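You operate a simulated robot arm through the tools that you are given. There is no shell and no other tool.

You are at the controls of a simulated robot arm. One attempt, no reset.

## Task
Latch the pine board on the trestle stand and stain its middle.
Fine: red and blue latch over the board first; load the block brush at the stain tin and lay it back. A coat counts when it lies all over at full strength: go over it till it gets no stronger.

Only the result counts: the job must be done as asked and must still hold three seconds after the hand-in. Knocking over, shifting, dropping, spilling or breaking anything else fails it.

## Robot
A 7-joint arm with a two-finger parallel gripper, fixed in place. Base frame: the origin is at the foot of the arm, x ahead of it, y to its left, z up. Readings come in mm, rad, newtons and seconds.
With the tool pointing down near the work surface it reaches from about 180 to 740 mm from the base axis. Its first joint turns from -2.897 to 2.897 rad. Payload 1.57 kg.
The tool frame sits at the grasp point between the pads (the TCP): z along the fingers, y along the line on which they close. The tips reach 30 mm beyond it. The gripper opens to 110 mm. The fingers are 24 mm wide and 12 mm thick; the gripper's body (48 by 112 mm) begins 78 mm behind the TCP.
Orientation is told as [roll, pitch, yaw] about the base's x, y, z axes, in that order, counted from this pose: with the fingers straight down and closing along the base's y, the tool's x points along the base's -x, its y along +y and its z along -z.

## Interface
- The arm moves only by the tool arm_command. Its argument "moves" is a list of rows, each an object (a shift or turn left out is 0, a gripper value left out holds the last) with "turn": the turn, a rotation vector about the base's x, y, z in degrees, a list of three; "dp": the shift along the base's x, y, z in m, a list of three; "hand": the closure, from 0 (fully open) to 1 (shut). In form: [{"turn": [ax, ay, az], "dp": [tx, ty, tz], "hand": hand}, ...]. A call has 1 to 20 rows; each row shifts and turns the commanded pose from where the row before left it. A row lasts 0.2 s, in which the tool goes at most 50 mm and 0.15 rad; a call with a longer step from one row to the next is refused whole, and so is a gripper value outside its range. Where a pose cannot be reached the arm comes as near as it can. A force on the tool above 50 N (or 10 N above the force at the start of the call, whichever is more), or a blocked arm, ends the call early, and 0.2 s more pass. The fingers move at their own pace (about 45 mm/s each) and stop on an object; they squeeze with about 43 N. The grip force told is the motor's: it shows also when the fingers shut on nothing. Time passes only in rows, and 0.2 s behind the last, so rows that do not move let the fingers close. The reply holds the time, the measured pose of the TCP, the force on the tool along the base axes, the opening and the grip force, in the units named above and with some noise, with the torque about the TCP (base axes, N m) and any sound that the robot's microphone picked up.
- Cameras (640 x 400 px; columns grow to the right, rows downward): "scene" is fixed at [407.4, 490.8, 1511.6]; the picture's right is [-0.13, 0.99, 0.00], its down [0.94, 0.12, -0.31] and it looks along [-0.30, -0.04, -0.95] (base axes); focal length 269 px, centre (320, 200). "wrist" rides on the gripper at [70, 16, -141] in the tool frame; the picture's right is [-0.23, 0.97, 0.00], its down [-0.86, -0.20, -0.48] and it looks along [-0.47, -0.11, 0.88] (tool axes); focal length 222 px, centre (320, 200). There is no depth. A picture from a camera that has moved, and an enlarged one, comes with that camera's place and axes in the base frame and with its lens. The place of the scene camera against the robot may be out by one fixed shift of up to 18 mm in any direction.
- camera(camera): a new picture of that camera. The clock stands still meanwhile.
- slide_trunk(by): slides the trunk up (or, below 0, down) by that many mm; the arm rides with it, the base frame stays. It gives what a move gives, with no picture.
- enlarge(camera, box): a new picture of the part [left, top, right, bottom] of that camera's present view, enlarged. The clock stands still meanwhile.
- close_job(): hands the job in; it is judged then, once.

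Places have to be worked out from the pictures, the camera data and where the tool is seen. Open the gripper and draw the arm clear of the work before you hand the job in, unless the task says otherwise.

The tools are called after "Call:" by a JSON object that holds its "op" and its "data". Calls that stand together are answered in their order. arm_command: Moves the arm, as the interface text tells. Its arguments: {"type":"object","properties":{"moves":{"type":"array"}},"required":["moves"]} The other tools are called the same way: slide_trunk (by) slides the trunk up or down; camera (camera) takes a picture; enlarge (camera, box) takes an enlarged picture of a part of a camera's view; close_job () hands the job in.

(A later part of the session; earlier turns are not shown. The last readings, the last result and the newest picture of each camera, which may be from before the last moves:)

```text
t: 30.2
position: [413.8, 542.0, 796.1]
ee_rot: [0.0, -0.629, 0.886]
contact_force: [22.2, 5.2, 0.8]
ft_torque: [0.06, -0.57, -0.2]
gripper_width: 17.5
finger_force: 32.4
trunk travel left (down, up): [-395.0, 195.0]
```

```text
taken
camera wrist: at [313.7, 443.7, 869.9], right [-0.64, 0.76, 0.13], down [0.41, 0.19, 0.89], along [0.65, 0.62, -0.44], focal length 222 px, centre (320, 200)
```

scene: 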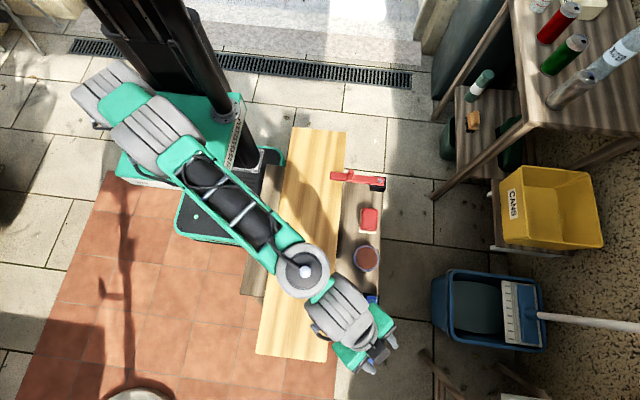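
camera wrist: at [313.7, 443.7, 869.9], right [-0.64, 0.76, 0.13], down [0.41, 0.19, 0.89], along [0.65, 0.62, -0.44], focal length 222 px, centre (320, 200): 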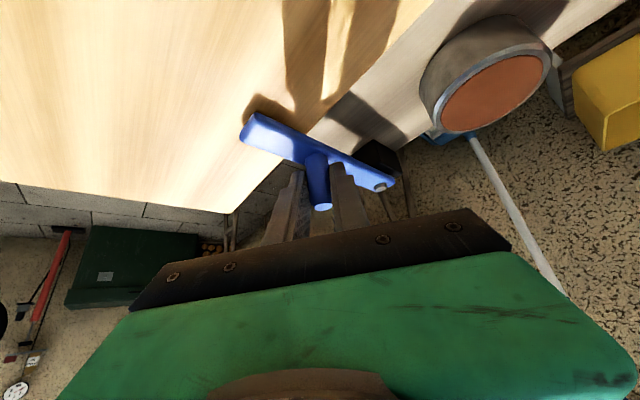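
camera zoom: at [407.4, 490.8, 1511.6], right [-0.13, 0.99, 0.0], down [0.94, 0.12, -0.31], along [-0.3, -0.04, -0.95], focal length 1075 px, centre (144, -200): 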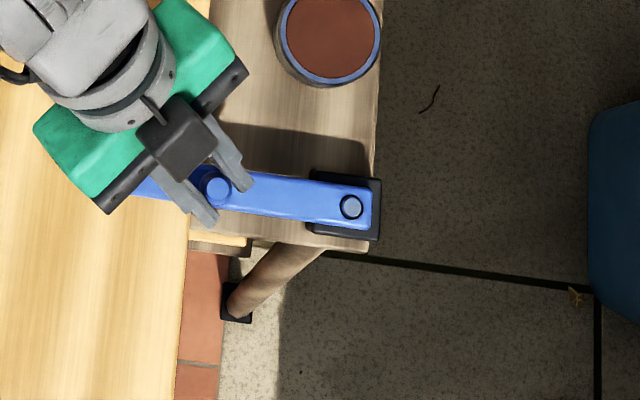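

Force 22 N in x: the blue latch is on its stop, lying square across the board. I back off slightly, open, and rise straight up.

Call:
{"op": "arm_command", "data": {"moves": [{"dp": [0.003, 0, 0]}, {"hand": 0.5}, {"hand": 0.5}, {"hand": 0.5}, {"dp": [0, 0, 0.03]}, {"dp": [0, 0, 0.03]}, {"dp": [-0.01, -0.01, 0.03]}, {"dp": [-0.01, -0.01, 0.03]}, {}]}}

Call:
{"op": "enlarge", "data": {"camera": "scene", "box": [300, 250, 428, 350]}}

Call:
{"op": "camera", "data": {"camera": "scene"}}

```text
t: 32.2
position: [392.9, 521.3, 915.7]
ee_rot: [0.0, -0.628, 0.89]
contact_force: [-1.0, -0.7, 0.2]
ft_torque: [-0.01, -0.01, -0.02]
gripper_width: 54.8
finger_force: 0.0
trunk travel left (down, up): [-395.0, 195.0]
```

```text
4.00 times, centred on (364, 300) of scene
camera zoom: at [407.4, 490.8, 1511.6], right [-0.13, 0.99, 0.0], down [0.94, 0.12, -0.31], along [-0.3, -0.04, -0.95], focal length 1075 px, centre (144, -200)
```

zoom: 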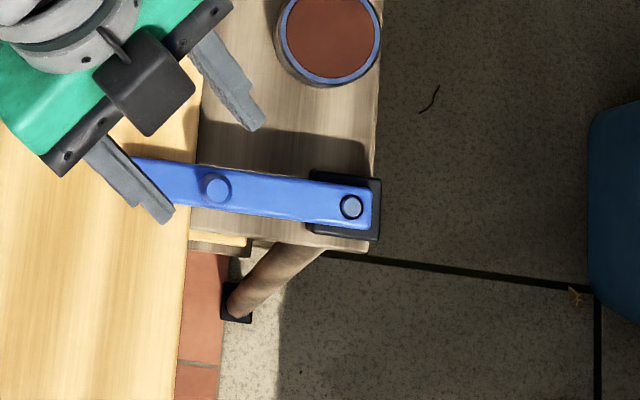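

```text
taken
```

scene: 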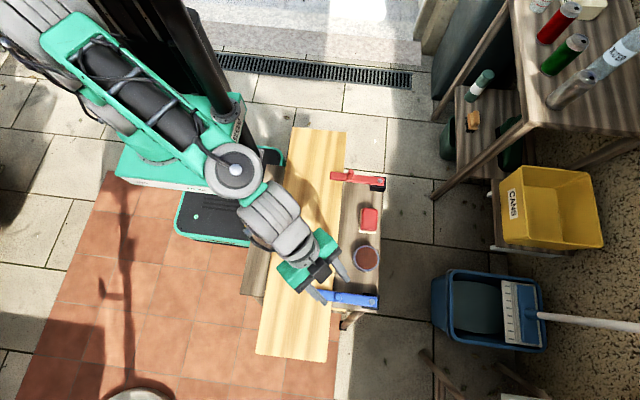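

Both latches lie across the board. Now I'll straighten the tool, bring the yaw back to 0 and shut the fingers, hovering where the wrist camera can measure brush and tin.

Call:
{"op": "arm_command", "data": {"moves": [{"dp": [-0.01, 0, 0], "turn": [-3.5, 2.83, 0], "hand": 1}, {"dp": [-0.01, 0, 0], "turn": [-3.5, 2.83, 0]}, {"dp": [-0.01, 0, 0], "turn": [-3.5, 2.83, 0]}, {"dp": [-0.01, 0, 0], "turn": [-3.5, 2.83, 0]}, {"dp": [-0.01, 0, 0], "turn": [-3.5, 2.83, 0]}, {"dp": [-0.01, 0, 0], "turn": [-3.5, 2.83, 0]}, {"dp": [-0.01, 0, 0], "turn": [-3.5, 2.83, 0]}, {"dp": [-0.01, 0, 0], "turn": [-3.5, 2.83, 0]}, {"dp": [-0.01, 0, 0], "turn": [0, 0, -7.3]}, {"dp": [-0.01, 0, 0], "turn": [0, 0, -7.3]}, {"dp": [-0.01, 0, 0], "turn": [0, 0, -7.3]}, {"dp": [-0.01, 0, 0], "turn": [0, 0, -7.3]}, {"dp": [-0.01, 0, 0], "turn": [0, 0, -7.3]}, {"dp": [-0.01, 0, 0], "turn": [0, 0, -7.3]}, {"dp": [-0.01, 0, 0], "turn": [0, 0, -7.2]}, {}]}}

Call:
{"op": "camera", "data": {"camera": "wrist"}}

Call:
{"op": "enlarge", "data": {"camera": "wrist", "box": [340, 40, 468, 200]}}

```text
t: 35.6
position: [244.2, 521.4, 916.9]
ee_rot: [0.0, 0.0, -0.002]
contact_force: [0.4, 0.5, -0.5]
ft_torque: [0.04, 0.02, -0.02]
gripper_width: 0.3
finger_force: 20.8
trunk travel left (down, up): [-395.0, 195.0]
```

```text
taken
camera wrist: at [174.9, 538.2, 1058.5], right [0.23, 0.97, 0.0], down [0.86, -0.2, 0.48], along [0.47, -0.11, -0.88], focal length 222 px, centre (320, 200)
```

wrist: 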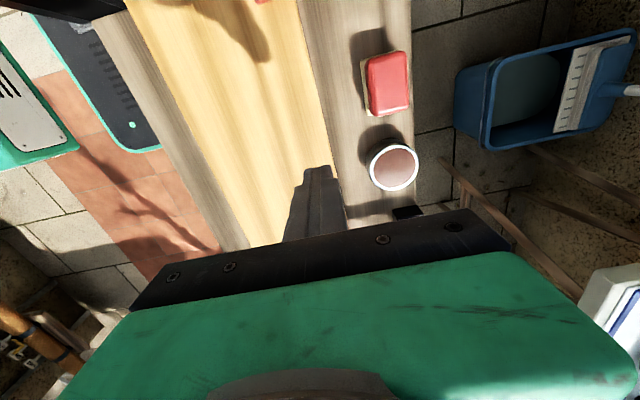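

```text
2.50 times, centred on (404, 120) of wrist
camera zoom: at [174.9, 538.2, 1058.5], right [0.23, 0.97, 0.0], down [0.86, -0.2, 0.48], along [0.47, -0.11, -0.88], focal length 555 px, centre (110, 400)
```

zoom: 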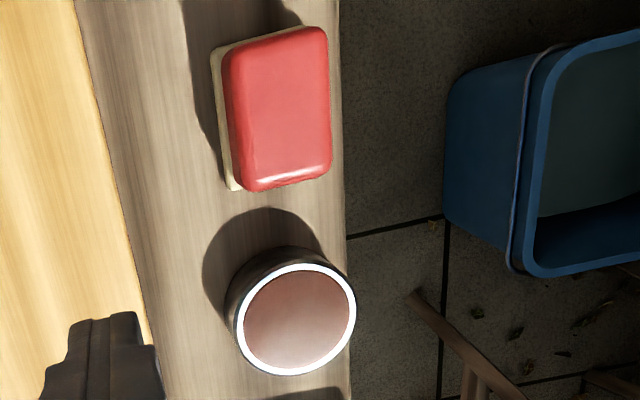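

Zooming on brush and tin for precise edges.

Call:
{"op": "enlarge", "data": {"camera": "wrist", "box": [355, 40, 427, 125]}}

Call:
{"op": "enlarge", "data": {"camera": "wrist", "box": [355, 125, 435, 200]}}

Call:
{"op": "enlarge", "data": {"camera": "scene", "box": [340, 198, 404, 278]}}

```text
4.71 times, centred on (391, 82) of wrist
camera zoom: at [174.9, 538.2, 1058.5], right [0.23, 0.97, 0.0], down [0.86, -0.2, 0.48], along [0.47, -0.11, -0.88], focal length 1045 px, centre (-14, 753)
```

zoom: 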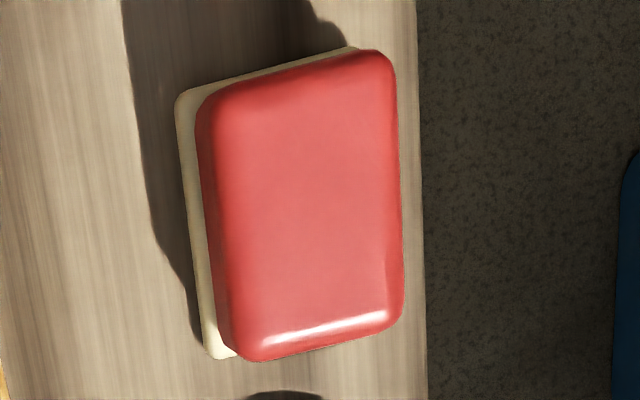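

```text
5.33 times, centred on (395, 162) of wrist
camera zoom: at [174.9, 538.2, 1058.5], right [0.23, 0.97, 0.0], down [0.86, -0.2, 0.48], along [0.47, -0.11, -0.88], focal length 1185 px, centre (-80, 400)
```

zoom: 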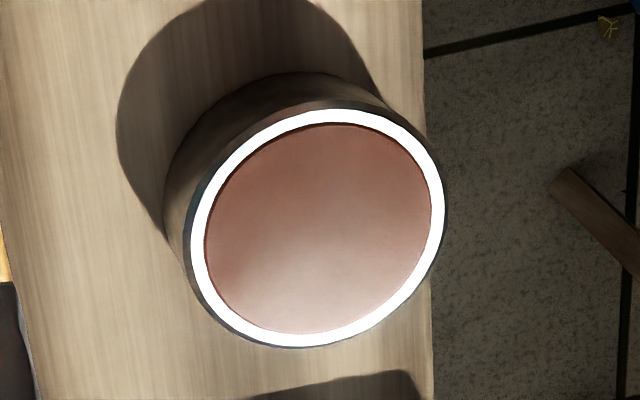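

```text
5.00 times, centred on (372, 238) of scene
camera zoom: at [407.4, 490.8, 1511.6], right [-0.13, 0.99, 0.0], down [0.94, 0.12, -0.31], along [-0.3, -0.04, -0.95], focal length 1344 px, centre (60, 10)
```

zoom: 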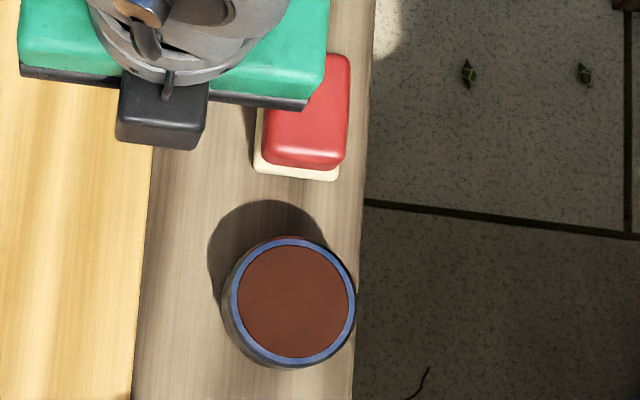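

From the views: brush pad about 66×50 mm centred near (200,619), red handle 44 mm wide with its top near z≈751; tin centre about (308.5,617.5), rim z≈755, outer Ø70. I'll hover above the brush with the fingers at 80 mm to check alignment.

Call:
{"op": "arm_command", "data": {"moves": [{"dp": [-0.009, 0.0195, 0], "hand": 0.27}, {"dp": [-0.009, 0.0195, 0]}, {"dp": [-0.009, 0.0195, 0]}, {"dp": [-0.009, 0.0195, -0.01]}, {"dp": [-0.009, 0.0192, -0.02]}, {"dp": [0, 0, -0.03]}, {}, {}]}}

Call:
{"op": "camera", "data": {"camera": "wrist"}}

Call:
{"op": "enlarge", "data": {"camera": "wrist", "box": [250, 90, 410, 190]}}

```text
t: 37.4
position: [198.2, 617.7, 855.5]
ee_rot: [0.0, -0.002, 0.001]
contact_force: [-0.7, 0.0, -0.3]
ft_torque: [0.04, 0.02, 0.01]
gripper_width: 80.4
finger_force: 0.1
trunk travel left (down, up): [-395.0, 195.0]
```

```text
taken
camera wrist: at [129.3, 634.3, 997.5], right [0.23, 0.97, 0.0], down [0.86, -0.2, 0.48], along [0.47, -0.11, -0.88], focal length 222 px, centre (320, 200)
```

wrist: 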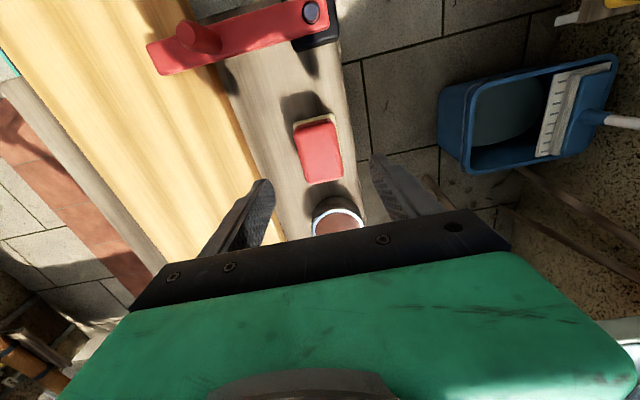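

```text
4.00 times, centred on (330, 140) of wrist
camera zoom: at [129.3, 634.3, 997.5], right [0.23, 0.97, 0.0], down [0.86, -0.2, 0.48], along [0.47, -0.11, -0.88], focal length 888 px, centre (280, 440)
```

zoom: 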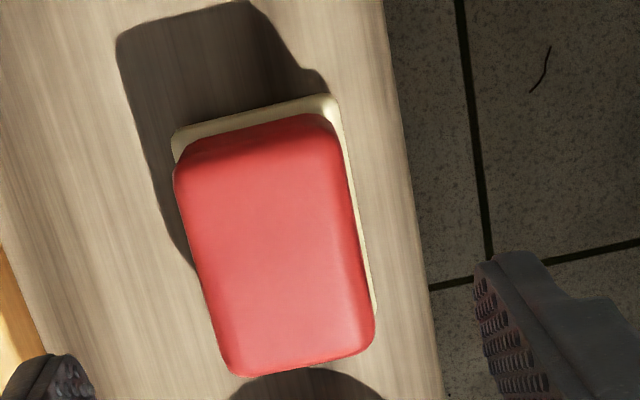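

Brush centre confirmed at about (199.8,617.5), handle top near z≈759. Descending to z≈772 (tips ~742, on the red part) and closing.

Call:
{"op": "arm_command", "data": {"moves": [{"dp": [0.0005, -0.0005, -0.021]}, {"dp": [0, 0, -0.021]}, {"dp": [0, 0, -0.021]}, {"dp": [0, 0, -0.021]}, {}, {"hand": 0.8}, {"hand": 0.8}, {"hand": 0.8}, {"hand": 0.8}]}}

Call:
{"op": "enlarge", "data": {"camera": "wrist", "box": [220, 90, 420, 240]}}

Call:
{"op": "enlarge", "data": {"camera": "scene", "box": [310, 180, 406, 280]}}

```text
t: 39.4
position: [198.9, 618.5, 773.0]
ee_rot: [0.001, 0.001, -0.001]
contact_force: [-1.0, 0.1, 0.5]
ft_torque: [0.0, 0.03, -0.02]
gripper_width: 45.3
finger_force: 31.4
trunk travel left (down, up): [-395.0, 195.0]
```

```text
2.67 times, centred on (320, 165) of wrist
camera zoom: at [129.5, 635.0, 915.5], right [0.23, 0.97, 0.0], down [0.86, -0.2, 0.48], along [0.47, -0.11, -0.88], focal length 592 px, centre (320, 293)
```

zoom: 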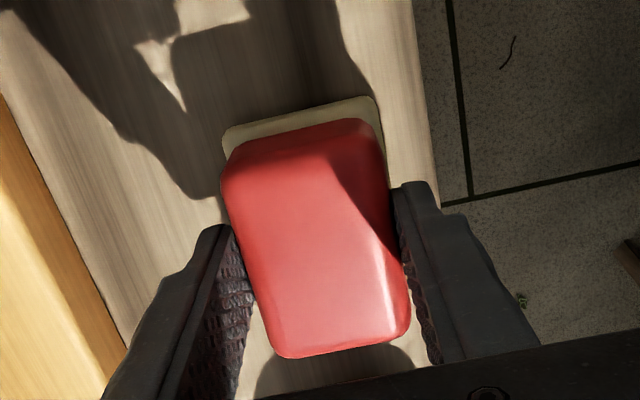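

```text
4.00 times, centred on (358, 230) of scene
camera zoom: at [407.4, 490.8, 1511.6], right [-0.13, 0.99, 0.0], down [0.94, 0.12, -0.31], along [-0.3, -0.04, -0.95], focal length 1075 px, centre (168, 80)
```

zoom: 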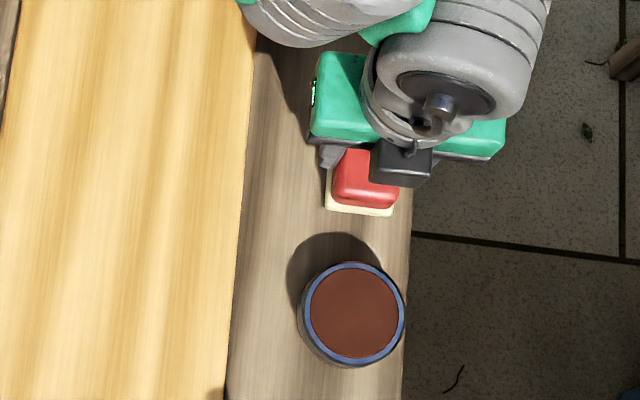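

Brush held (45.3 mm). Its home is the present commanded pose, which I'll return to exactly. Lifting 75 mm and carrying it over the tin (+109 mm in x).

Call:
{"op": "arm_command", "data": {"moves": [{"dp": [0, 0, 0.01]}, {"dp": [0, 0, 0.02]}, {"dp": [0, 0, 0.025]}, {"dp": [0, 0, 0.02]}, {}, {"dp": [0.027, 0, 0]}, {"dp": [0.027, 0, 0]}, {"dp": [0.027, 0, 0]}, {"dp": [0.028, 0, 0]}, {}]}}

Call:
{"op": "camera", "data": {"camera": "wrist"}}

Call:
{"op": "enlarge", "data": {"camera": "scene", "box": [310, 180, 438, 300]}}

```text
t: 41.6
position: [310.2, 619.7, 849.0]
ee_rot: [0.002, 0.0, 0.001]
contact_force: [0.6, -1.0, -1.3]
ft_torque: [-0.03, -0.01, 0.0]
gripper_width: 45.0
finger_force: 43.5
trunk travel left (down, up): [-395.0, 195.0]
```

```text
taken
camera wrist: at [240.4, 634.9, 990.0], right [0.23, 0.97, 0.0], down [0.86, -0.2, 0.48], along [0.47, -0.11, -0.88], focal length 222 px, centre (320, 200)
```

wrist: 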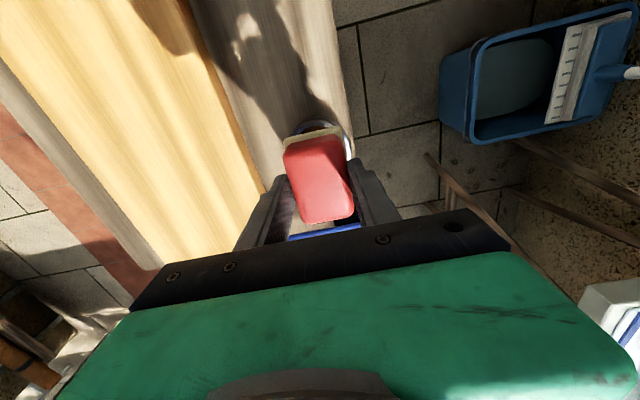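

```text
3.33 times, centred on (374, 240) of scene
camera zoom: at [407.4, 490.8, 1511.6], right [-0.13, 0.99, 0.0], down [0.94, 0.12, -0.31], along [-0.3, -0.04, -0.95], focal length 896 px, centre (140, 67)
```

zoom: 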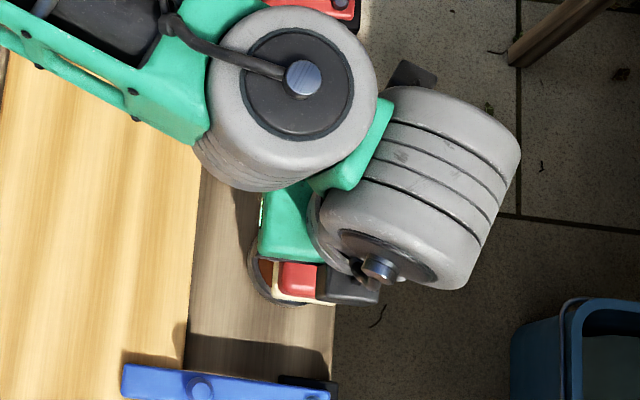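

Let me zoom into the wrist view to verify the brush sits over the tin's centre.

Call:
{"op": "enlarge", "data": {"camera": "wrist", "box": [260, 100, 388, 260]}}

```text
2.50 times, centred on (324, 180) of wrist
camera zoom: at [240.4, 634.9, 990.0], right [0.23, 0.97, 0.0], down [0.86, -0.2, 0.48], along [0.47, -0.11, -0.88], focal length 555 px, centre (310, 250)
```

zoom: 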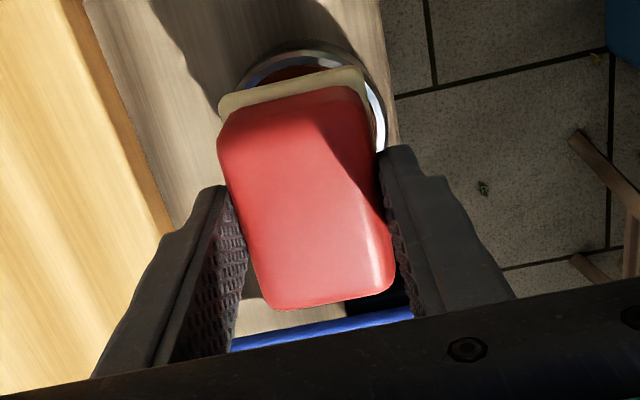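

The rim appears about 3 mm further toward -x than my tool centre; I'll shift by (-3,-1) mm and lower toward the rim, then creep while watching the force.

Call:
{"op": "arm_command", "data": {"moves": [{"dp": [-0.003, -0.001, -0.012]}, {"dp": [0, 0, -0.012]}, {"dp": [0, 0, -0.005]}, {}]}}

Call:
{"op": "arm_command", "data": {"moves": [{"dp": [0, 0, -0.003]}, {"dp": [0, 0, -0.003]}, {}]}}

Call:
{"op": "arm_command", "data": {"moves": [{"dp": [0, 0, -0.003]}, {}]}}

```text
t: 42.6
position: [304.6, 617.6, 820.2]
ee_rot: [-0.001, -0.001, 0.001]
contact_force: [0.0, 0.5, -1.0]
ft_torque: [-0.06, 0.0, -0.01]
gripper_width: 45.0
finger_force: 42.5
trunk travel left (down, up): [-395.0, 195.0]
```

```text
t: 43.4
position: [305.5, 616.8, 812.6]
ee_rot: [0.001, 0.001, -0.001]
contact_force: [-0.5, 0.5, -0.5]
ft_torque: [0.01, 0.02, -0.01]
gripper_width: 44.9
finger_force: 43.6
trunk travel left (down, up): [-395.0, 195.0]
```

```text
t: 44.0
position: [303.8, 617.0, 811.0]
ee_rot: [0.0, -0.001, 0.0]
contact_force: [-0.4, 0.2, -0.9]
ft_torque: [-0.02, 0.0, 0.03]
gripper_width: 44.8
finger_force: 42.8
trunk travel left (down, up): [-395.0, 195.0]
```

No contact yet at z≈810 (pad bottom ≈758). Creeping down in 2 mm steps.

Call:
{"op": "arm_command", "data": {"moves": [{"dp": [0, 0, -0.002]}, {}]}}

Call:
{"op": "arm_command", "data": {"moves": [{"dp": [0, 0, -0.002]}, {}]}}

Call:
{"op": "enlarge", "data": {"camera": "wrist", "box": [260, 100, 388, 260]}}

```text
t: 44.6
position: [305.6, 617.7, 807.5]
ee_rot: [-0.001, 0.001, 0.001]
contact_force: [0.1, 0.0, 1.5]
ft_torque: [-0.03, 0.03, 0.0]
gripper_width: 45.0
finger_force: 43.4
trunk travel left (down, up): [-395.0, 195.0]
```

```text
t: 45.2
position: [304.6, 618.2, 807.6]
ee_rot: [0.005, -0.001, -0.002]
contact_force: [-0.1, -1.8, 12.0]
ft_torque: [-0.27, 0.15, -0.05]
gripper_width: 44.7
finger_force: 42.7
trunk travel left (down, up): [-395.0, 195.0]
```

```text
2.50 times, centred on (324, 180) of wrist
camera zoom: at [235.9, 633.2, 949.3], right [0.23, 0.97, 0.0], down [0.85, -0.2, 0.48], along [0.47, -0.11, -0.88], focal length 555 px, centre (310, 250)
```

zoom: 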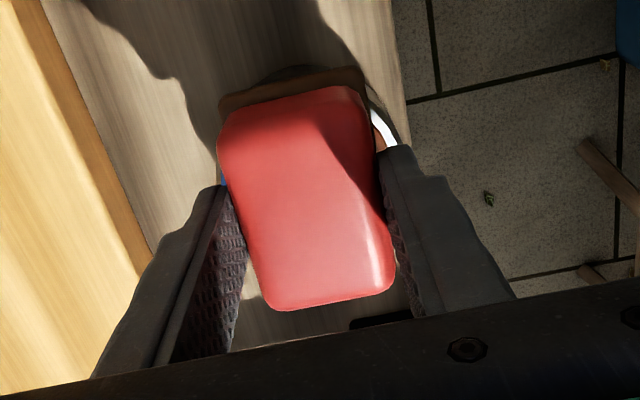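

The pad has turned brown: it's loaded, with 12 N on the rim. Lifting straight up, then carrying it to the board's centre (250,442) and lowering to just above the wood.

Call:
{"op": "arm_command", "data": {"moves": [{}, {"dp": [0, 0, 0.005]}, {"dp": [0, 0, 0.02]}, {"dp": [0, 0, 0.02]}, {"dp": [-0.011, -0.035, 0]}, {"dp": [-0.011, -0.035, 0]}, {"dp": [-0.011, -0.035, 0]}, {"dp": [-0.011, -0.035, 0]}, {"dp": [-0.011, -0.035, 0]}, {"dp": [0, 0, -0.025]}, {"dp": [0, 0, -0.025]}, {}]}}

Call:
{"op": "camera", "data": {"camera": "wrist"}}

Call:
{"op": "enlarge", "data": {"camera": "scene", "box": [230, 140, 420, 340]}}

```text
t: 47.8
position: [249.5, 442.1, 801.2]
ee_rot: [0.002, -0.001, 0.0]
contact_force: [0.1, -0.5, 11.6]
ft_torque: [-0.27, 0.13, 0.01]
gripper_width: 45.0
finger_force: 43.2
trunk travel left (down, up): [-395.0, 195.0]
```

```text
taken
camera wrist: at [180.8, 458.7, 943.0], right [0.23, 0.97, 0.0], down [0.85, -0.2, 0.48], along [0.47, -0.11, -0.88], focal length 222 px, centre (320, 200)
```

wrist: 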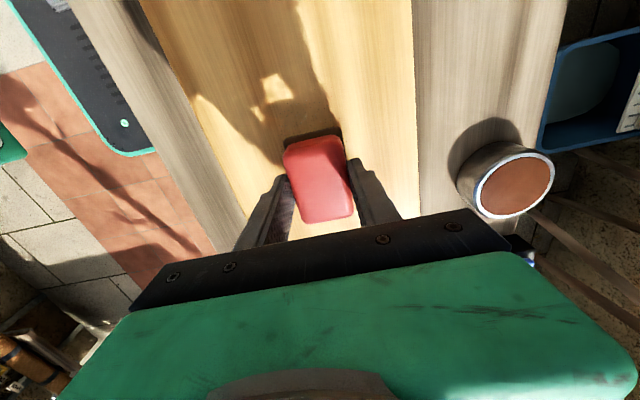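

```text
2.00 times, centred on (325, 240) of scene
camera zoom: at [407.4, 490.8, 1511.6], right [-0.13, 0.99, 0.0], down [0.94, 0.12, -0.31], along [-0.3, -0.04, -0.95], focal length 538 px, centre (310, 120)
```

zoom: 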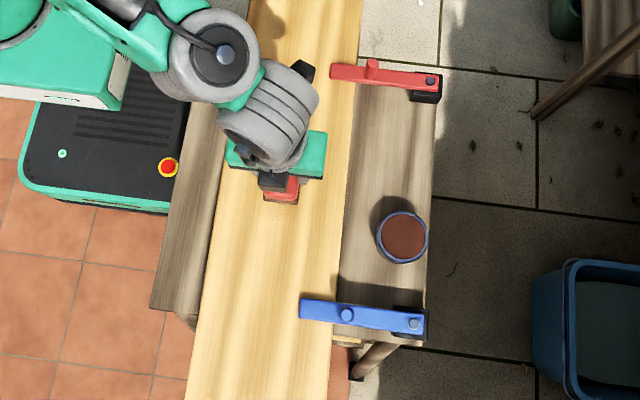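

Already touching the board at z≈801 with 11.6 N. I'll ease up 0.7 mm and make a first stroke toward x=136 at y≈464, keeping clear of the latches.

Call:
{"op": "arm_command", "data": {"moves": [{"dp": [0, 0, 0.0007]}, {"dp": [-0.0228, 0.0044, 0]}, {"dp": [-0.0228, 0.0044, 0]}, {"dp": [-0.0228, 0.0044, 0]}, {"dp": [-0.0228, 0.0044, 0]}, {"dp": [-0.0228, 0.0044, 0]}, {}]}}

Call:
{"op": "camera", "data": {"camera": "wrist"}}

Call:
{"op": "enlarge", "data": {"camera": "scene", "box": [230, 140, 420, 340]}}

```text
t: 49.4
position: [135.3, 464.7, 800.7]
ee_rot: [0.0, 0.001, 0.0]
contact_force: [2.9, 0.1, 12.1]
ft_torque: [0.08, -0.15, -0.05]
gripper_width: 45.0
finger_force: 43.4
trunk travel left (down, up): [-395.0, 195.0]
```

```text
taken
camera wrist: at [66.5, 480.8, 943.0], right [0.23, 0.97, 0.0], down [0.86, -0.2, 0.48], along [0.47, -0.11, -0.88], focal length 222 px, centre (320, 200)
```

wrist: 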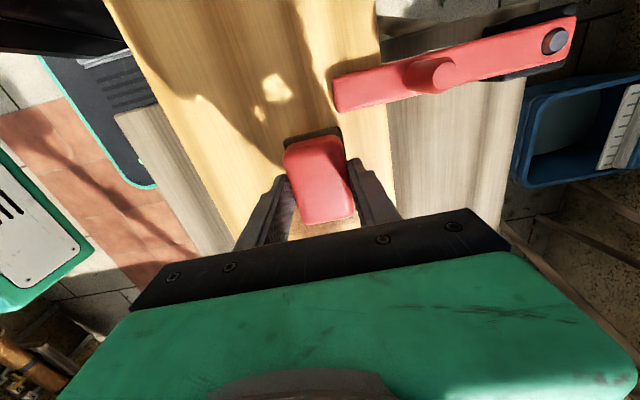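

```text
2.00 times, centred on (325, 240) of scene
camera zoom: at [407.4, 490.8, 1511.6], right [-0.13, 0.99, 0.0], down [0.94, 0.12, -0.31], along [-0.3, -0.04, -0.95], focal length 538 px, centre (310, 120)
```

zoom: 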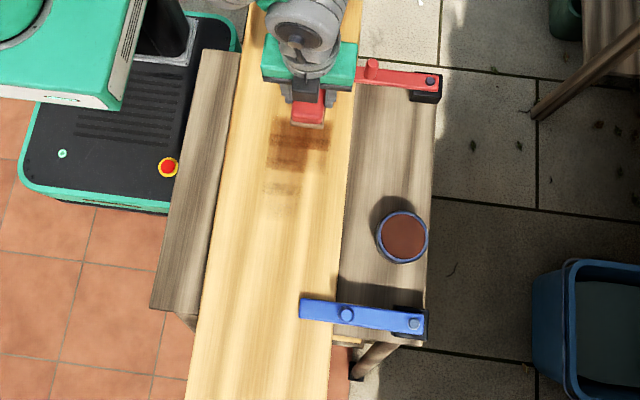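

Stain is showing, stronger where the pad passed slower. I'll stroke back slowly along +x at y≈464.

Call:
{"op": "arm_command", "data": {"moves": [{"dp": [0.0112, 0, 0]}, {"dp": [0.0112, 0, 0]}, {"dp": [0.0112, 0, 0]}, {"dp": [0.0112, 0, 0]}, {"dp": [0.0112, 0, 0]}, {"dp": [0.0112, 0, 0]}, {"dp": [0.0112, 0, 0]}, {"dp": [0.0112, 0, 0]}, {"dp": [0.0112, 0, 0]}, {"dp": [0.0112, 0, 0]}, {"dp": [0.0112, 0, 0]}, {"dp": [0.0112, 0, 0]}, {"dp": [0.0112, 0, 0]}, {"dp": [0.0112, 0, 0]}, {"dp": [0.0112, 0, 0]}, {"dp": [0.0112, 0, 0]}, {"dp": [0.0112, 0, 0]}, {"dp": [0.0112, 0, 0]}, {"dp": [0.0112, 0, 0]}, {"dp": [0.0112, 0, 0]}]}}

Call:
{"op": "camera", "data": {"camera": "wrist"}}

Call:
{"op": "enlarge", "data": {"camera": "scene", "box": [250, 140, 390, 330]}}

```text
t: 53.6
position: [359.6, 464.2, 801.7]
ee_rot: [0.002, 0.0, 0.0]
contact_force: [-3.9, -0.2, 11.6]
ft_torque: [0.01, 0.03, 0.04]
gripper_width: 44.8
finger_force: 42.2
trunk travel left (down, up): [-395.0, 195.0]
```

```text
taken
camera wrist: at [290.7, 480.1, 942.6], right [0.23, 0.97, 0.0], down [0.86, -0.2, 0.48], along [0.47, -0.11, -0.88], focal length 222 px, centre (320, 200)
```

wrist: 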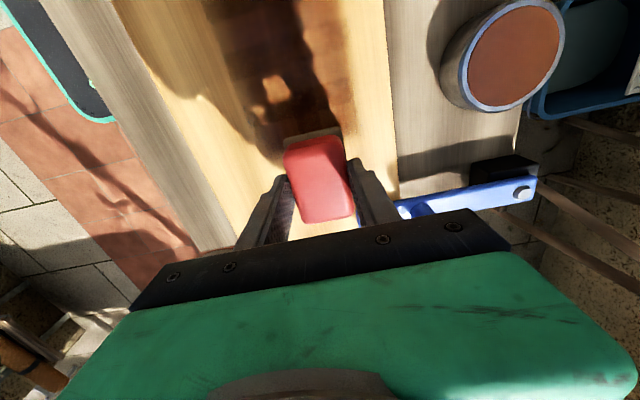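

```text
2.11 times, centred on (320, 235) of scene
camera zoom: at [407.4, 490.8, 1511.6], right [-0.13, 0.99, 0.0], down [0.94, 0.12, -0.31], along [-0.3, -0.04, -0.95], focal length 566 px, centre (320, 126)
```

zoom: 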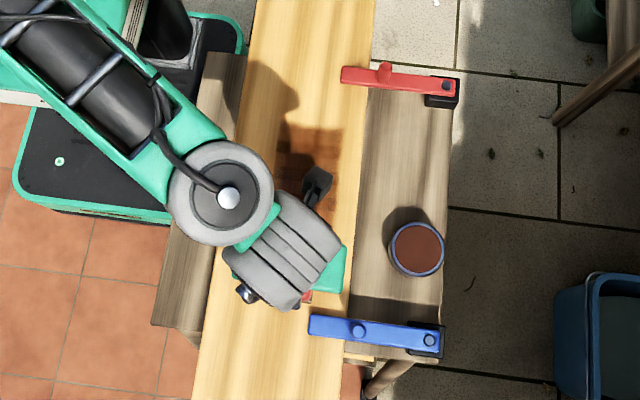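

Let me zoom in on the strip and the pad edge to see how strong the coat is and whether the brush has run dry.

Call:
{"op": "enlarge", "data": {"camera": "wrist", "box": [200, 0, 400, 150]}}

Call:
{"op": "enlarge", "data": {"camera": "wrist", "box": [260, 110, 380, 190]}}

```text
2.67 times, centred on (300, 75) of wrist
camera zoom: at [290.7, 480.1, 942.6], right [0.23, 0.97, 0.0], down [0.86, -0.2, 0.48], along [0.47, -0.11, -0.88], focal length 592 px, centre (373, 533)
```

zoom: 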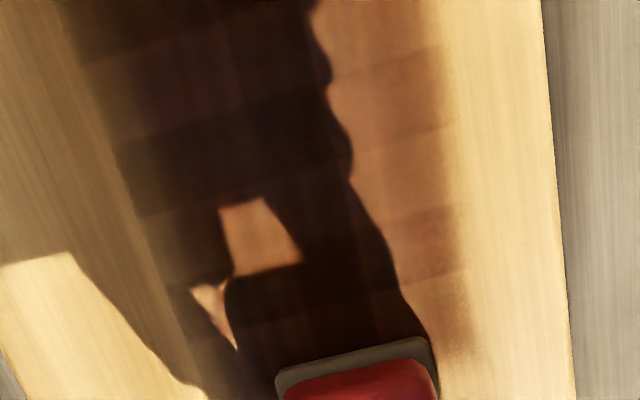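

```text
5.00 times, centred on (320, 150) of wrist
camera zoom: at [290.7, 480.1, 942.6], right [0.23, 0.97, 0.0], down [0.86, -0.2, 0.48], along [0.47, -0.11, -0.88], focal length 1111 px, centre (320, 450)
```

zoom: 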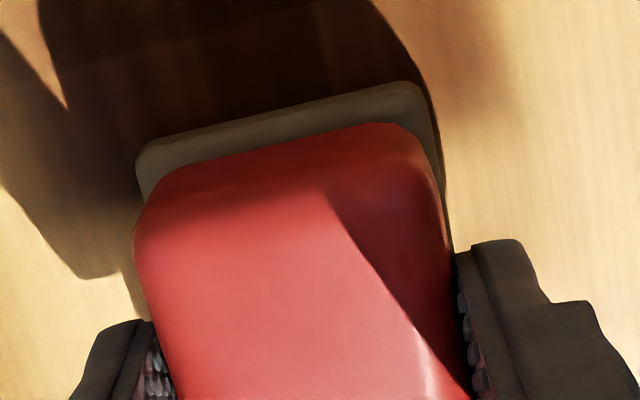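

The pad is cream again: one load lasts roughly 300 mm of stroke. I'll go back to the tin and reload, then check the pad.

Call:
{"op": "arm_command", "data": {"moves": [{"dp": [0, 0, 0.022]}, {"dp": [0, 0, 0.022]}, {"dp": [-0.01375, 0.03825, 0]}, {"dp": [-0.01375, 0.03825, 0]}, {"dp": [-0.01375, 0.03825, 0]}, {"dp": [-0.01375, 0.03825, 0]}, {}, {"dp": [0, 0, -0.02]}, {"dp": [0, 0, -0.015]}, {"dp": [0, 0, -0.003]}, {"dp": [0, 0, -0.0015]}, {}, {}, {"dp": [0, 0, 0.005]}, {"dp": [0, 0, 0.015]}, {"dp": [0, 0, 0.02]}, {}]}}

Call:
{"op": "enlarge", "data": {"camera": "wrist", "box": [260, 100, 388, 240]}}

Call:
{"op": "enlarge", "data": {"camera": "scene", "box": [240, 130, 400, 330]}}

```text
t: 57.2
position: [305.9, 617.8, 845.3]
ee_rot: [0.0, 0.001, 0.0]
contact_force: [0.3, 0.1, -0.5]
ft_torque: [-0.03, -0.02, 0.02]
gripper_width: 44.9
finger_force: 43.0
trunk travel left (down, up): [-395.0, 195.0]
```

```text
2.86 times, centred on (324, 170) of wrist
camera zoom: at [236.2, 633.8, 987.1], right [0.23, 0.97, 0.0], down [0.86, -0.2, 0.48], along [0.47, -0.11, -0.88], focal length 635 px, centre (309, 286)
```

zoom: 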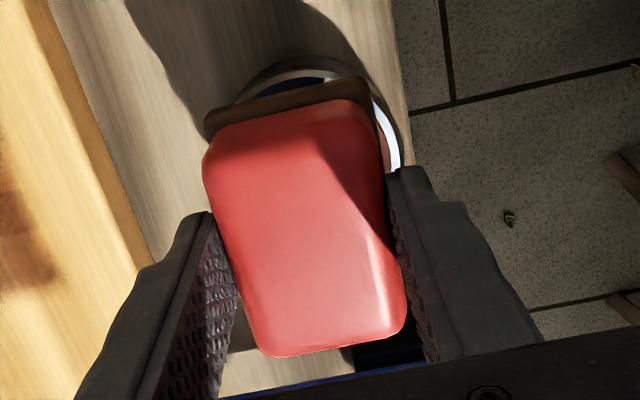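

```text
2.00 times, centred on (320, 230) of scene
camera zoom: at [407.4, 490.8, 1511.6], right [-0.13, 0.99, 0.0], down [0.94, 0.12, -0.31], along [-0.3, -0.04, -0.95], focal length 538 px, centre (320, 140)
```

zoom: 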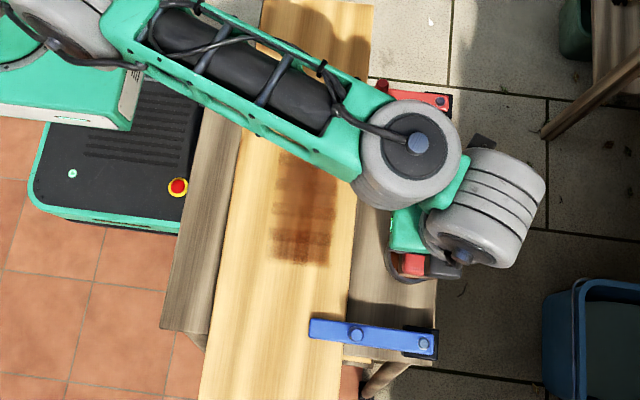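

Pad is loaded again. A closer look at the strip to judge coverage.

Call:
{"op": "enlarge", "data": {"camera": "scene", "box": [280, 190, 350, 280]}}

```text
4.44 times, centred on (315, 235) of scene
camera zoom: at [407.4, 490.8, 1511.6], right [-0.13, 0.99, 0.0], down [0.94, 0.12, -0.31], along [-0.3, -0.04, -0.95], focal length 1194 px, centre (342, 44)
```

zoom: 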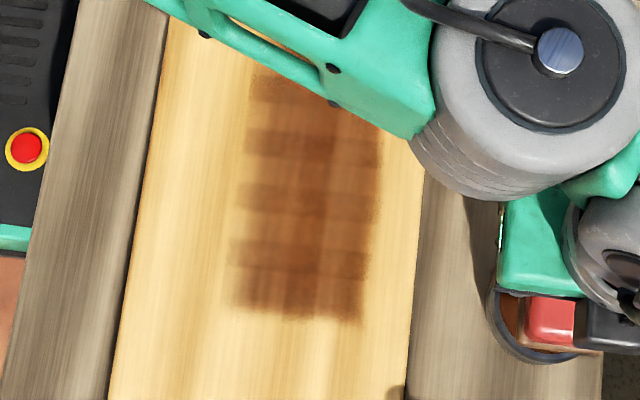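

I'll take this load to y≈415, starting from the blue-latch end (x=360) and stroking slowly toward x=136.

Call:
{"op": "arm_command", "data": {"moves": [{"dp": [0.011, -0.0403, 0]}, {"dp": [0.011, -0.0403, 0]}, {"dp": [0.011, -0.0403, 0]}, {"dp": [0.011, -0.0403, 0]}, {"dp": [0.011, -0.0403, 0]}, {"dp": [0, 0, -0.022]}, {"dp": [0, 0, -0.018]}, {"dp": [0, 0, -0.004]}, {"dp": [-0.0112, 0, 0]}, {"dp": [-0.0112, 0, 0]}, {"dp": [-0.0112, 0, 0]}, {"dp": [-0.0112, 0, 0]}, {"dp": [-0.0112, 0, 0]}, {"dp": [-0.0112, 0, 0]}, {"dp": [-0.0112, 0, 0]}, {"dp": [-0.0112, 0, 0]}, {"dp": [-0.0112, 0, 0]}, {"dp": [-0.0112, 0, 0]}, {"dp": [-0.0112, 0, 0]}, {"dp": [-0.0112, 0, 0]}]}}

Call:
{"op": "enlarge", "data": {"camera": "wrist", "box": [220, 90, 420, 240]}}

Call:
{"op": "enlarge", "data": {"camera": "scene", "box": [240, 130, 400, 330]}}

```text
t: 61.4
position: [225.1, 416.2, 802.9]
ee_rot: [0.0, -0.001, 0.0]
contact_force: [0.8, -1.1, -0.1]
ft_torque: [0.01, -0.01, -0.01]
gripper_width: 44.8
finger_force: 43.0
trunk travel left (down, up): [-395.0, 195.0]
```

```text
2.67 times, centred on (320, 165) of wrist
camera zoom: at [156.0, 432.2, 944.0], right [0.23, 0.97, 0.0], down [0.86, -0.2, 0.48], along [0.47, -0.11, -0.88], focal length 592 px, centre (320, 293)
```

zoom: 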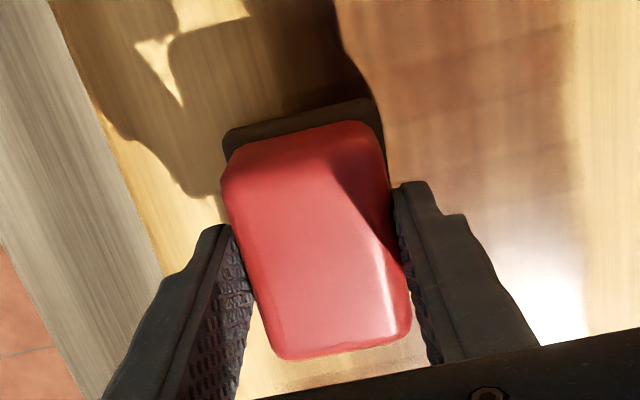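

```text
2.00 times, centred on (320, 230) of scene
camera zoom: at [407.4, 490.8, 1511.6], right [-0.13, 0.99, 0.0], down [0.94, 0.12, -0.31], along [-0.3, -0.04, -0.95], focal length 538 px, centre (320, 140)
```

zoom: 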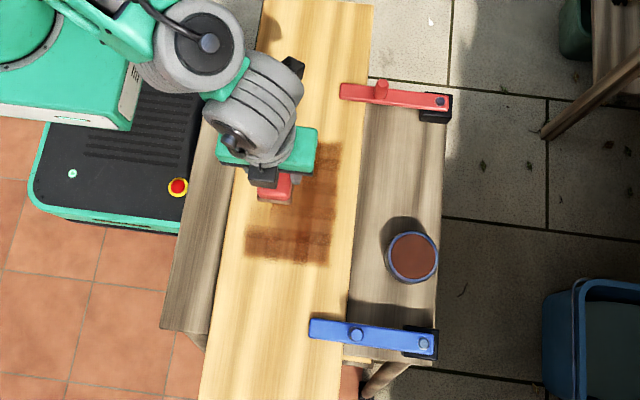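

The stain starts at x≈340 again, so the coat area seems to be the board's middle, about x 155–340. The contact force has dropped to 0 here, so I'll press down slightly before continuing.

Call:
{"op": "arm_command", "data": {"moves": [{"dp": [0, 0, -0.001]}, {}]}}

Call:
{"op": "arm_command", "data": {"moves": [{"dp": [0, 0, -0.001]}, {}]}}

Call:
{"op": "enlarge", "data": {"camera": "scene", "box": [280, 180, 350, 280]}}

```text
t: 62.0
position: [224.5, 415.4, 801.7]
ee_rot: [-0.001, 0.0, 0.002]
contact_force: [-0.2, -0.2, -1.2]
ft_torque: [-0.01, 0.0, -0.03]
gripper_width: 45.1
finger_force: 43.3
trunk travel left (down, up): [-395.0, 195.0]
```

```text
t: 62.6
position: [224.8, 415.9, 801.5]
ee_rot: [-0.001, -0.001, 0.001]
contact_force: [-0.5, -0.4, 2.9]
ft_torque: [-0.01, -0.14, 0.0]
gripper_width: 44.9
finger_force: 42.6
trunk travel left (down, up): [-395.0, 195.0]
```

```text
4.00 times, centred on (315, 230) of scene
camera zoom: at [407.4, 490.8, 1511.6], right [-0.13, 0.99, 0.0], down [0.94, 0.12, -0.31], along [-0.3, -0.04, -0.95], focal length 1075 px, centre (340, 80)
```

zoom: 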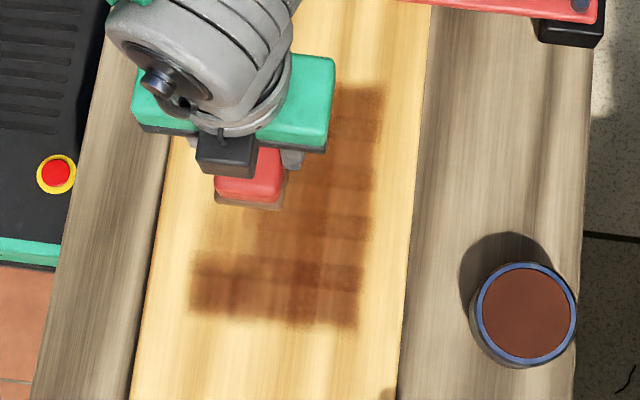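

Contact restored at 3 N (the brush seems to have slid ~2 mm up in the grip). The coat area spans about x 157–337. I'll press a bit more and go over this y≈415 strip both ways.

Call:
{"op": "arm_command", "data": {"moves": [{"dp": [0.0105, 0, -0.0005]}, {"dp": [0.0105, 0, 0]}, {"dp": [0.0105, 0, 0]}, {"dp": [0.0105, 0, 0]}, {"dp": [0.0105, 0, 0]}, {"dp": [0.0105, 0, 0]}, {"dp": [0.0105, 0, 0]}, {"dp": [0.0105, 0, 0]}, {"dp": [0.0105, 0, 0]}, {"dp": [-0.0145, 0, 0]}, {"dp": [-0.0145, 0, 0]}, {"dp": [-0.0145, 0, 0]}, {"dp": [-0.0145, 0, 0]}, {"dp": [-0.0145, 0, 0]}, {"dp": [-0.0145, 0, 0]}, {"dp": [-0.0145, 0, 0]}, {"dp": [-0.0145, 0, 0]}, {"dp": [-0.0145, 0, 0]}, {"dp": [-0.0145, 0, 0]}]}}

Call:
{"op": "enlarge", "data": {"camera": "wrist", "box": [220, 90, 420, 240]}}

Call:
{"op": "enlarge", "data": {"camera": "scene", "box": [280, 180, 350, 280]}}

```text
t: 66.6
position: [173.7, 414.3, 800.7]
ee_rot: [0.0, 0.002, 0.001]
contact_force: [8.0, 0.0, 29.1]
ft_torque: [0.01, -0.43, -0.05]
gripper_width: 44.8
finger_force: 43.2
trunk travel left (down, up): [-395.0, 195.0]
```

```text
2.67 times, centred on (320, 165) of wrist
camera zoom: at [105.1, 430.8, 941.3], right [0.23, 0.97, 0.0], down [0.86, -0.2, 0.48], along [0.47, -0.11, -0.88], focal length 592 px, centre (320, 293)
```

zoom: 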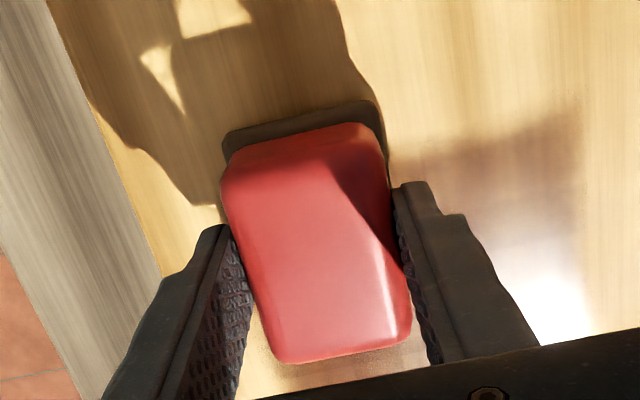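

```text
4.00 times, centred on (315, 230) of scene
camera zoom: at [407.4, 490.8, 1511.6], right [-0.13, 0.99, 0.0], down [0.94, 0.12, -0.31], along [-0.3, -0.04, -0.95], focal length 1075 px, centre (340, 80)
```

zoom: 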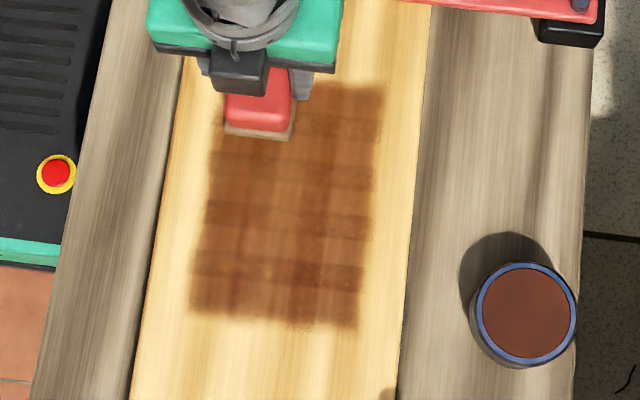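

Coverage is good across y 384–502 now, and the pad still has stain. Force rose to 29 N, so I'll ease up 1 mm, shift to y≈375 and stroke toward x=320.

Call:
{"op": "arm_command", "data": {"moves": [{"dp": [0, 0, 0.001]}, {"dp": [0, -0.013, 0]}, {"dp": [0, -0.013, 0]}, {"dp": [0, -0.013, 0]}, {"dp": [0.0145, 0, 0]}, {"dp": [0.0145, 0, 0]}, {"dp": [0.0145, 0, 0]}, {"dp": [0.0145, 0, 0]}, {"dp": [0.0145, 0, 0]}, {"dp": [0.0145, 0, 0]}, {"dp": [0.0145, 0, 0]}, {"dp": [0.0145, 0, 0]}, {"dp": [0.0145, 0, 0]}, {"dp": [0.0145, 0, 0]}]}}

Call:
{"op": "enlarge", "data": {"camera": "wrist", "box": [220, 90, 420, 240]}}

Call:
{"op": "enlarge", "data": {"camera": "scene", "box": [280, 180, 350, 280]}}

```text
t: 69.6
position: [320.5, 376.5, 799.9]
ee_rot: [-0.002, 0.0, 0.001]
contact_force: [0.5, 0.6, -0.2]
ft_torque: [0.0, 0.0, 0.02]
gripper_width: 44.8
finger_force: 43.0
trunk travel left (down, up): [-395.0, 195.0]
```

```text
2.67 times, centred on (320, 165) of wrist
camera zoom: at [251.6, 393.1, 942.6], right [0.23, 0.97, 0.0], down [0.86, -0.2, 0.48], along [0.47, -0.11, -0.88], focal length 592 px, centre (320, 293)
```

zoom: 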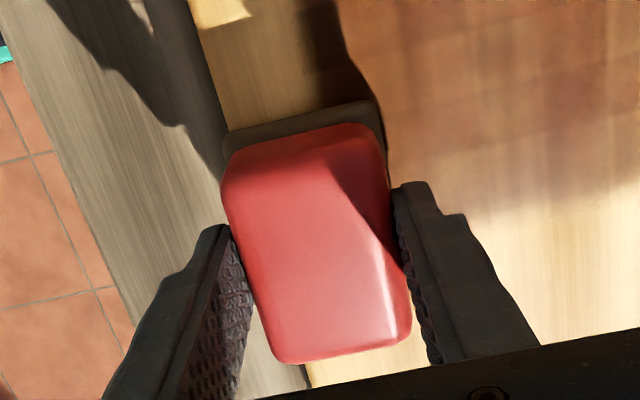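

```text
4.00 times, centred on (315, 230) of scene
camera zoom: at [407.4, 490.8, 1511.6], right [-0.13, 0.99, 0.0], down [0.94, 0.12, -0.31], along [-0.3, -0.04, -0.95], focal length 1075 px, centre (340, 80)
```

zoom: 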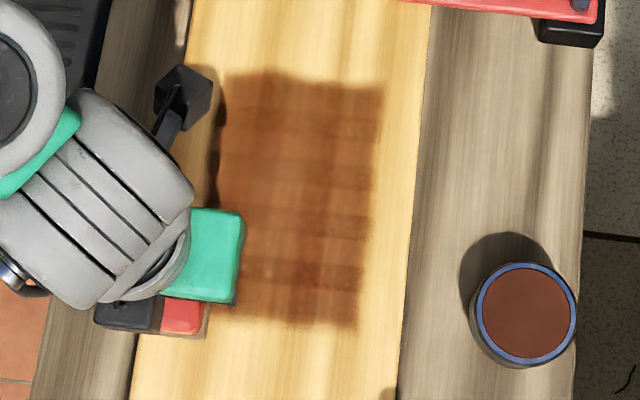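

Force is zero here – the earlier push slid the brush up in the grip, so I must press lightly. The stained area seems bounded to about x 157–337, y 383–502 (centred on the board). I'll lift and draw aside to see the whole patch.

Call:
{"op": "arm_command", "data": {"moves": [{"dp": [0, 0, 0.025]}, {"dp": [0, 0, 0.025]}, {"dp": [0.02, -0.04, 0]}, {"dp": [0.02, -0.04, 0]}, {"dp": [0.02, -0.04, 0]}, {}]}}

Call:
{"op": "enlarge", "data": {"camera": "scene", "box": [270, 170, 360, 290]}}

Call:
{"op": "camera", "data": {"camera": "wrist"}}

```text
t: 71.0
position: [380.9, 257.6, 850.0]
ee_rot: [0.001, 0.001, 0.001]
contact_force: [0.0, -0.8, -1.6]
ft_torque: [0.01, -0.02, -0.01]
gripper_width: 45.1
finger_force: 43.2
trunk travel left (down, up): [-395.0, 195.0]
```

```text
3.33 times, centred on (315, 230) of scene
camera zoom: at [407.4, 490.8, 1511.6], right [-0.13, 0.99, 0.0], down [0.94, 0.12, -0.31], along [-0.3, -0.04, -0.95], focal length 896 px, centre (337, 100)
```

zoom: 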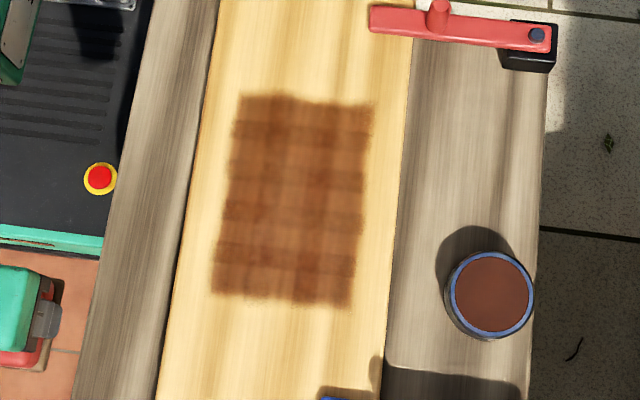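

```text
taken
camera wrist: at [311.7, 273.1, 993.0], right [0.23, 0.97, 0.0], down [0.86, -0.2, 0.48], along [0.47, -0.11, -0.88], focal length 222 px, centre (320, 200)
```

wrist: 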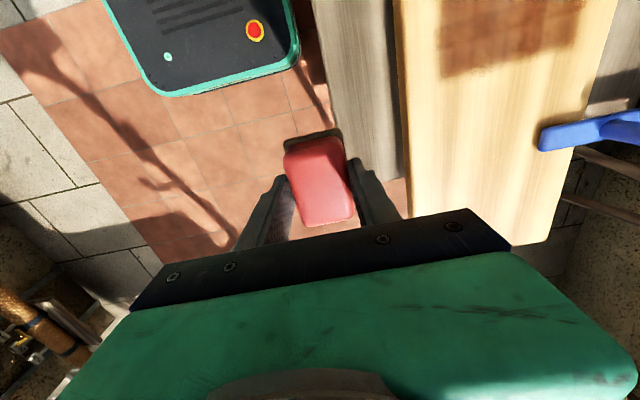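

The patch is a clean rectangle at the board's middle. Zooming in on it for strength differences.

Call:
{"op": "enlarge", "data": {"camera": "scene", "box": [298, 192, 344, 264]}}

Call:
{"op": "enlarge", "data": {"camera": "wrist", "box": [420, 0, 600, 90]}}

```text
5.56 times, centred on (321, 228) of scene
camera zoom: at [407.4, 490.8, 1511.6], right [-0.13, 0.99, 0.0], down [0.94, 0.12, -0.31], along [-0.3, -0.04, -0.95], focal length 1493 px, centre (314, 44)
```

zoom: 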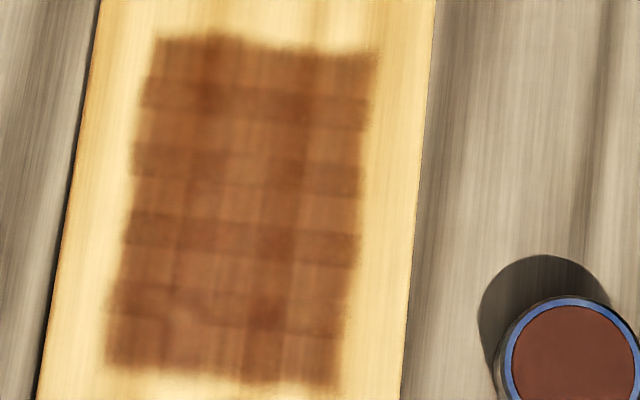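

```text
3.56 times, centred on (510, 45) of wrist
camera zoom: at [311.7, 273.1, 993.0], right [0.23, 0.97, 0.0], down [0.86, -0.2, 0.48], along [0.47, -0.11, -0.88], focal length 790 px, centre (-356, 751)
```

zoom: 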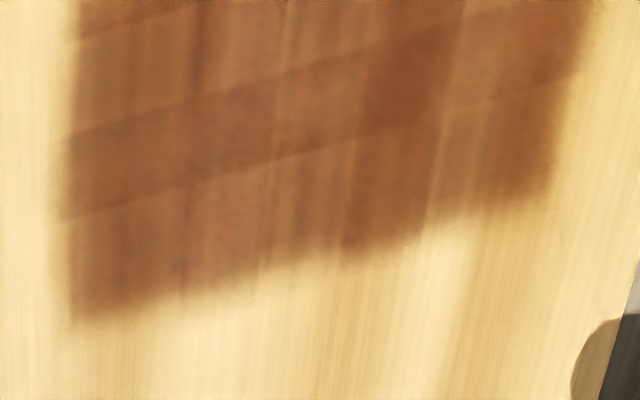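

The patch is a grid of about 5×3 cells at roughly even tone. The pad still holds stain, so I'll go over it again: first down at (319,402), feeling for light contact.

Call:
{"op": "arm_command", "data": {"moves": [{"dp": [-0.01535, 0.03645, 0]}, {"dp": [-0.01535, 0.03645, 0]}, {"dp": [-0.01535, 0.03645, 0]}, {"dp": [-0.01535, 0.03645, 0]}, {"dp": [0, 0, -0.025]}, {"dp": [0, 0, -0.02]}, {"dp": [0, 0, -0.005]}, {}]}}

Call:
{"op": "arm_command", "data": {"moves": [{"dp": [0, 0, -0.001]}, {}]}}

Call:
{"op": "arm_command", "data": {"moves": [{"dp": [0, 0, -0.001]}, {}]}}

```text
t: 72.8
position: [316.9, 402.9, 801.6]
ee_rot: [0.001, 0.0, 0.001]
contact_force: [1.1, 1.3, 0.0]
ft_torque: [-0.04, 0.0, 0.01]
gripper_width: 45.0
finger_force: 43.0
trunk travel left (down, up): [-395.0, 195.0]
```

```text
t: 73.4
position: [317.8, 401.9, 800.1]
ee_rot: [0.0, 0.0, 0.0]
contact_force: [0.1, -0.4, -0.8]
ft_torque: [0.02, 0.0, -0.02]
gripper_width: 45.1
finger_force: 42.7
trunk travel left (down, up): [-395.0, 195.0]
```

```text
t: 74.0
position: [317.8, 402.5, 799.1]
ee_rot: [0.001, 0.001, 0.0]
contact_force: [-1.3, -0.2, 9.5]
ft_torque: [-0.1, 0.23, 0.0]
gripper_width: 45.0
finger_force: 43.1
trunk travel left (down, up): [-395.0, 195.0]
```

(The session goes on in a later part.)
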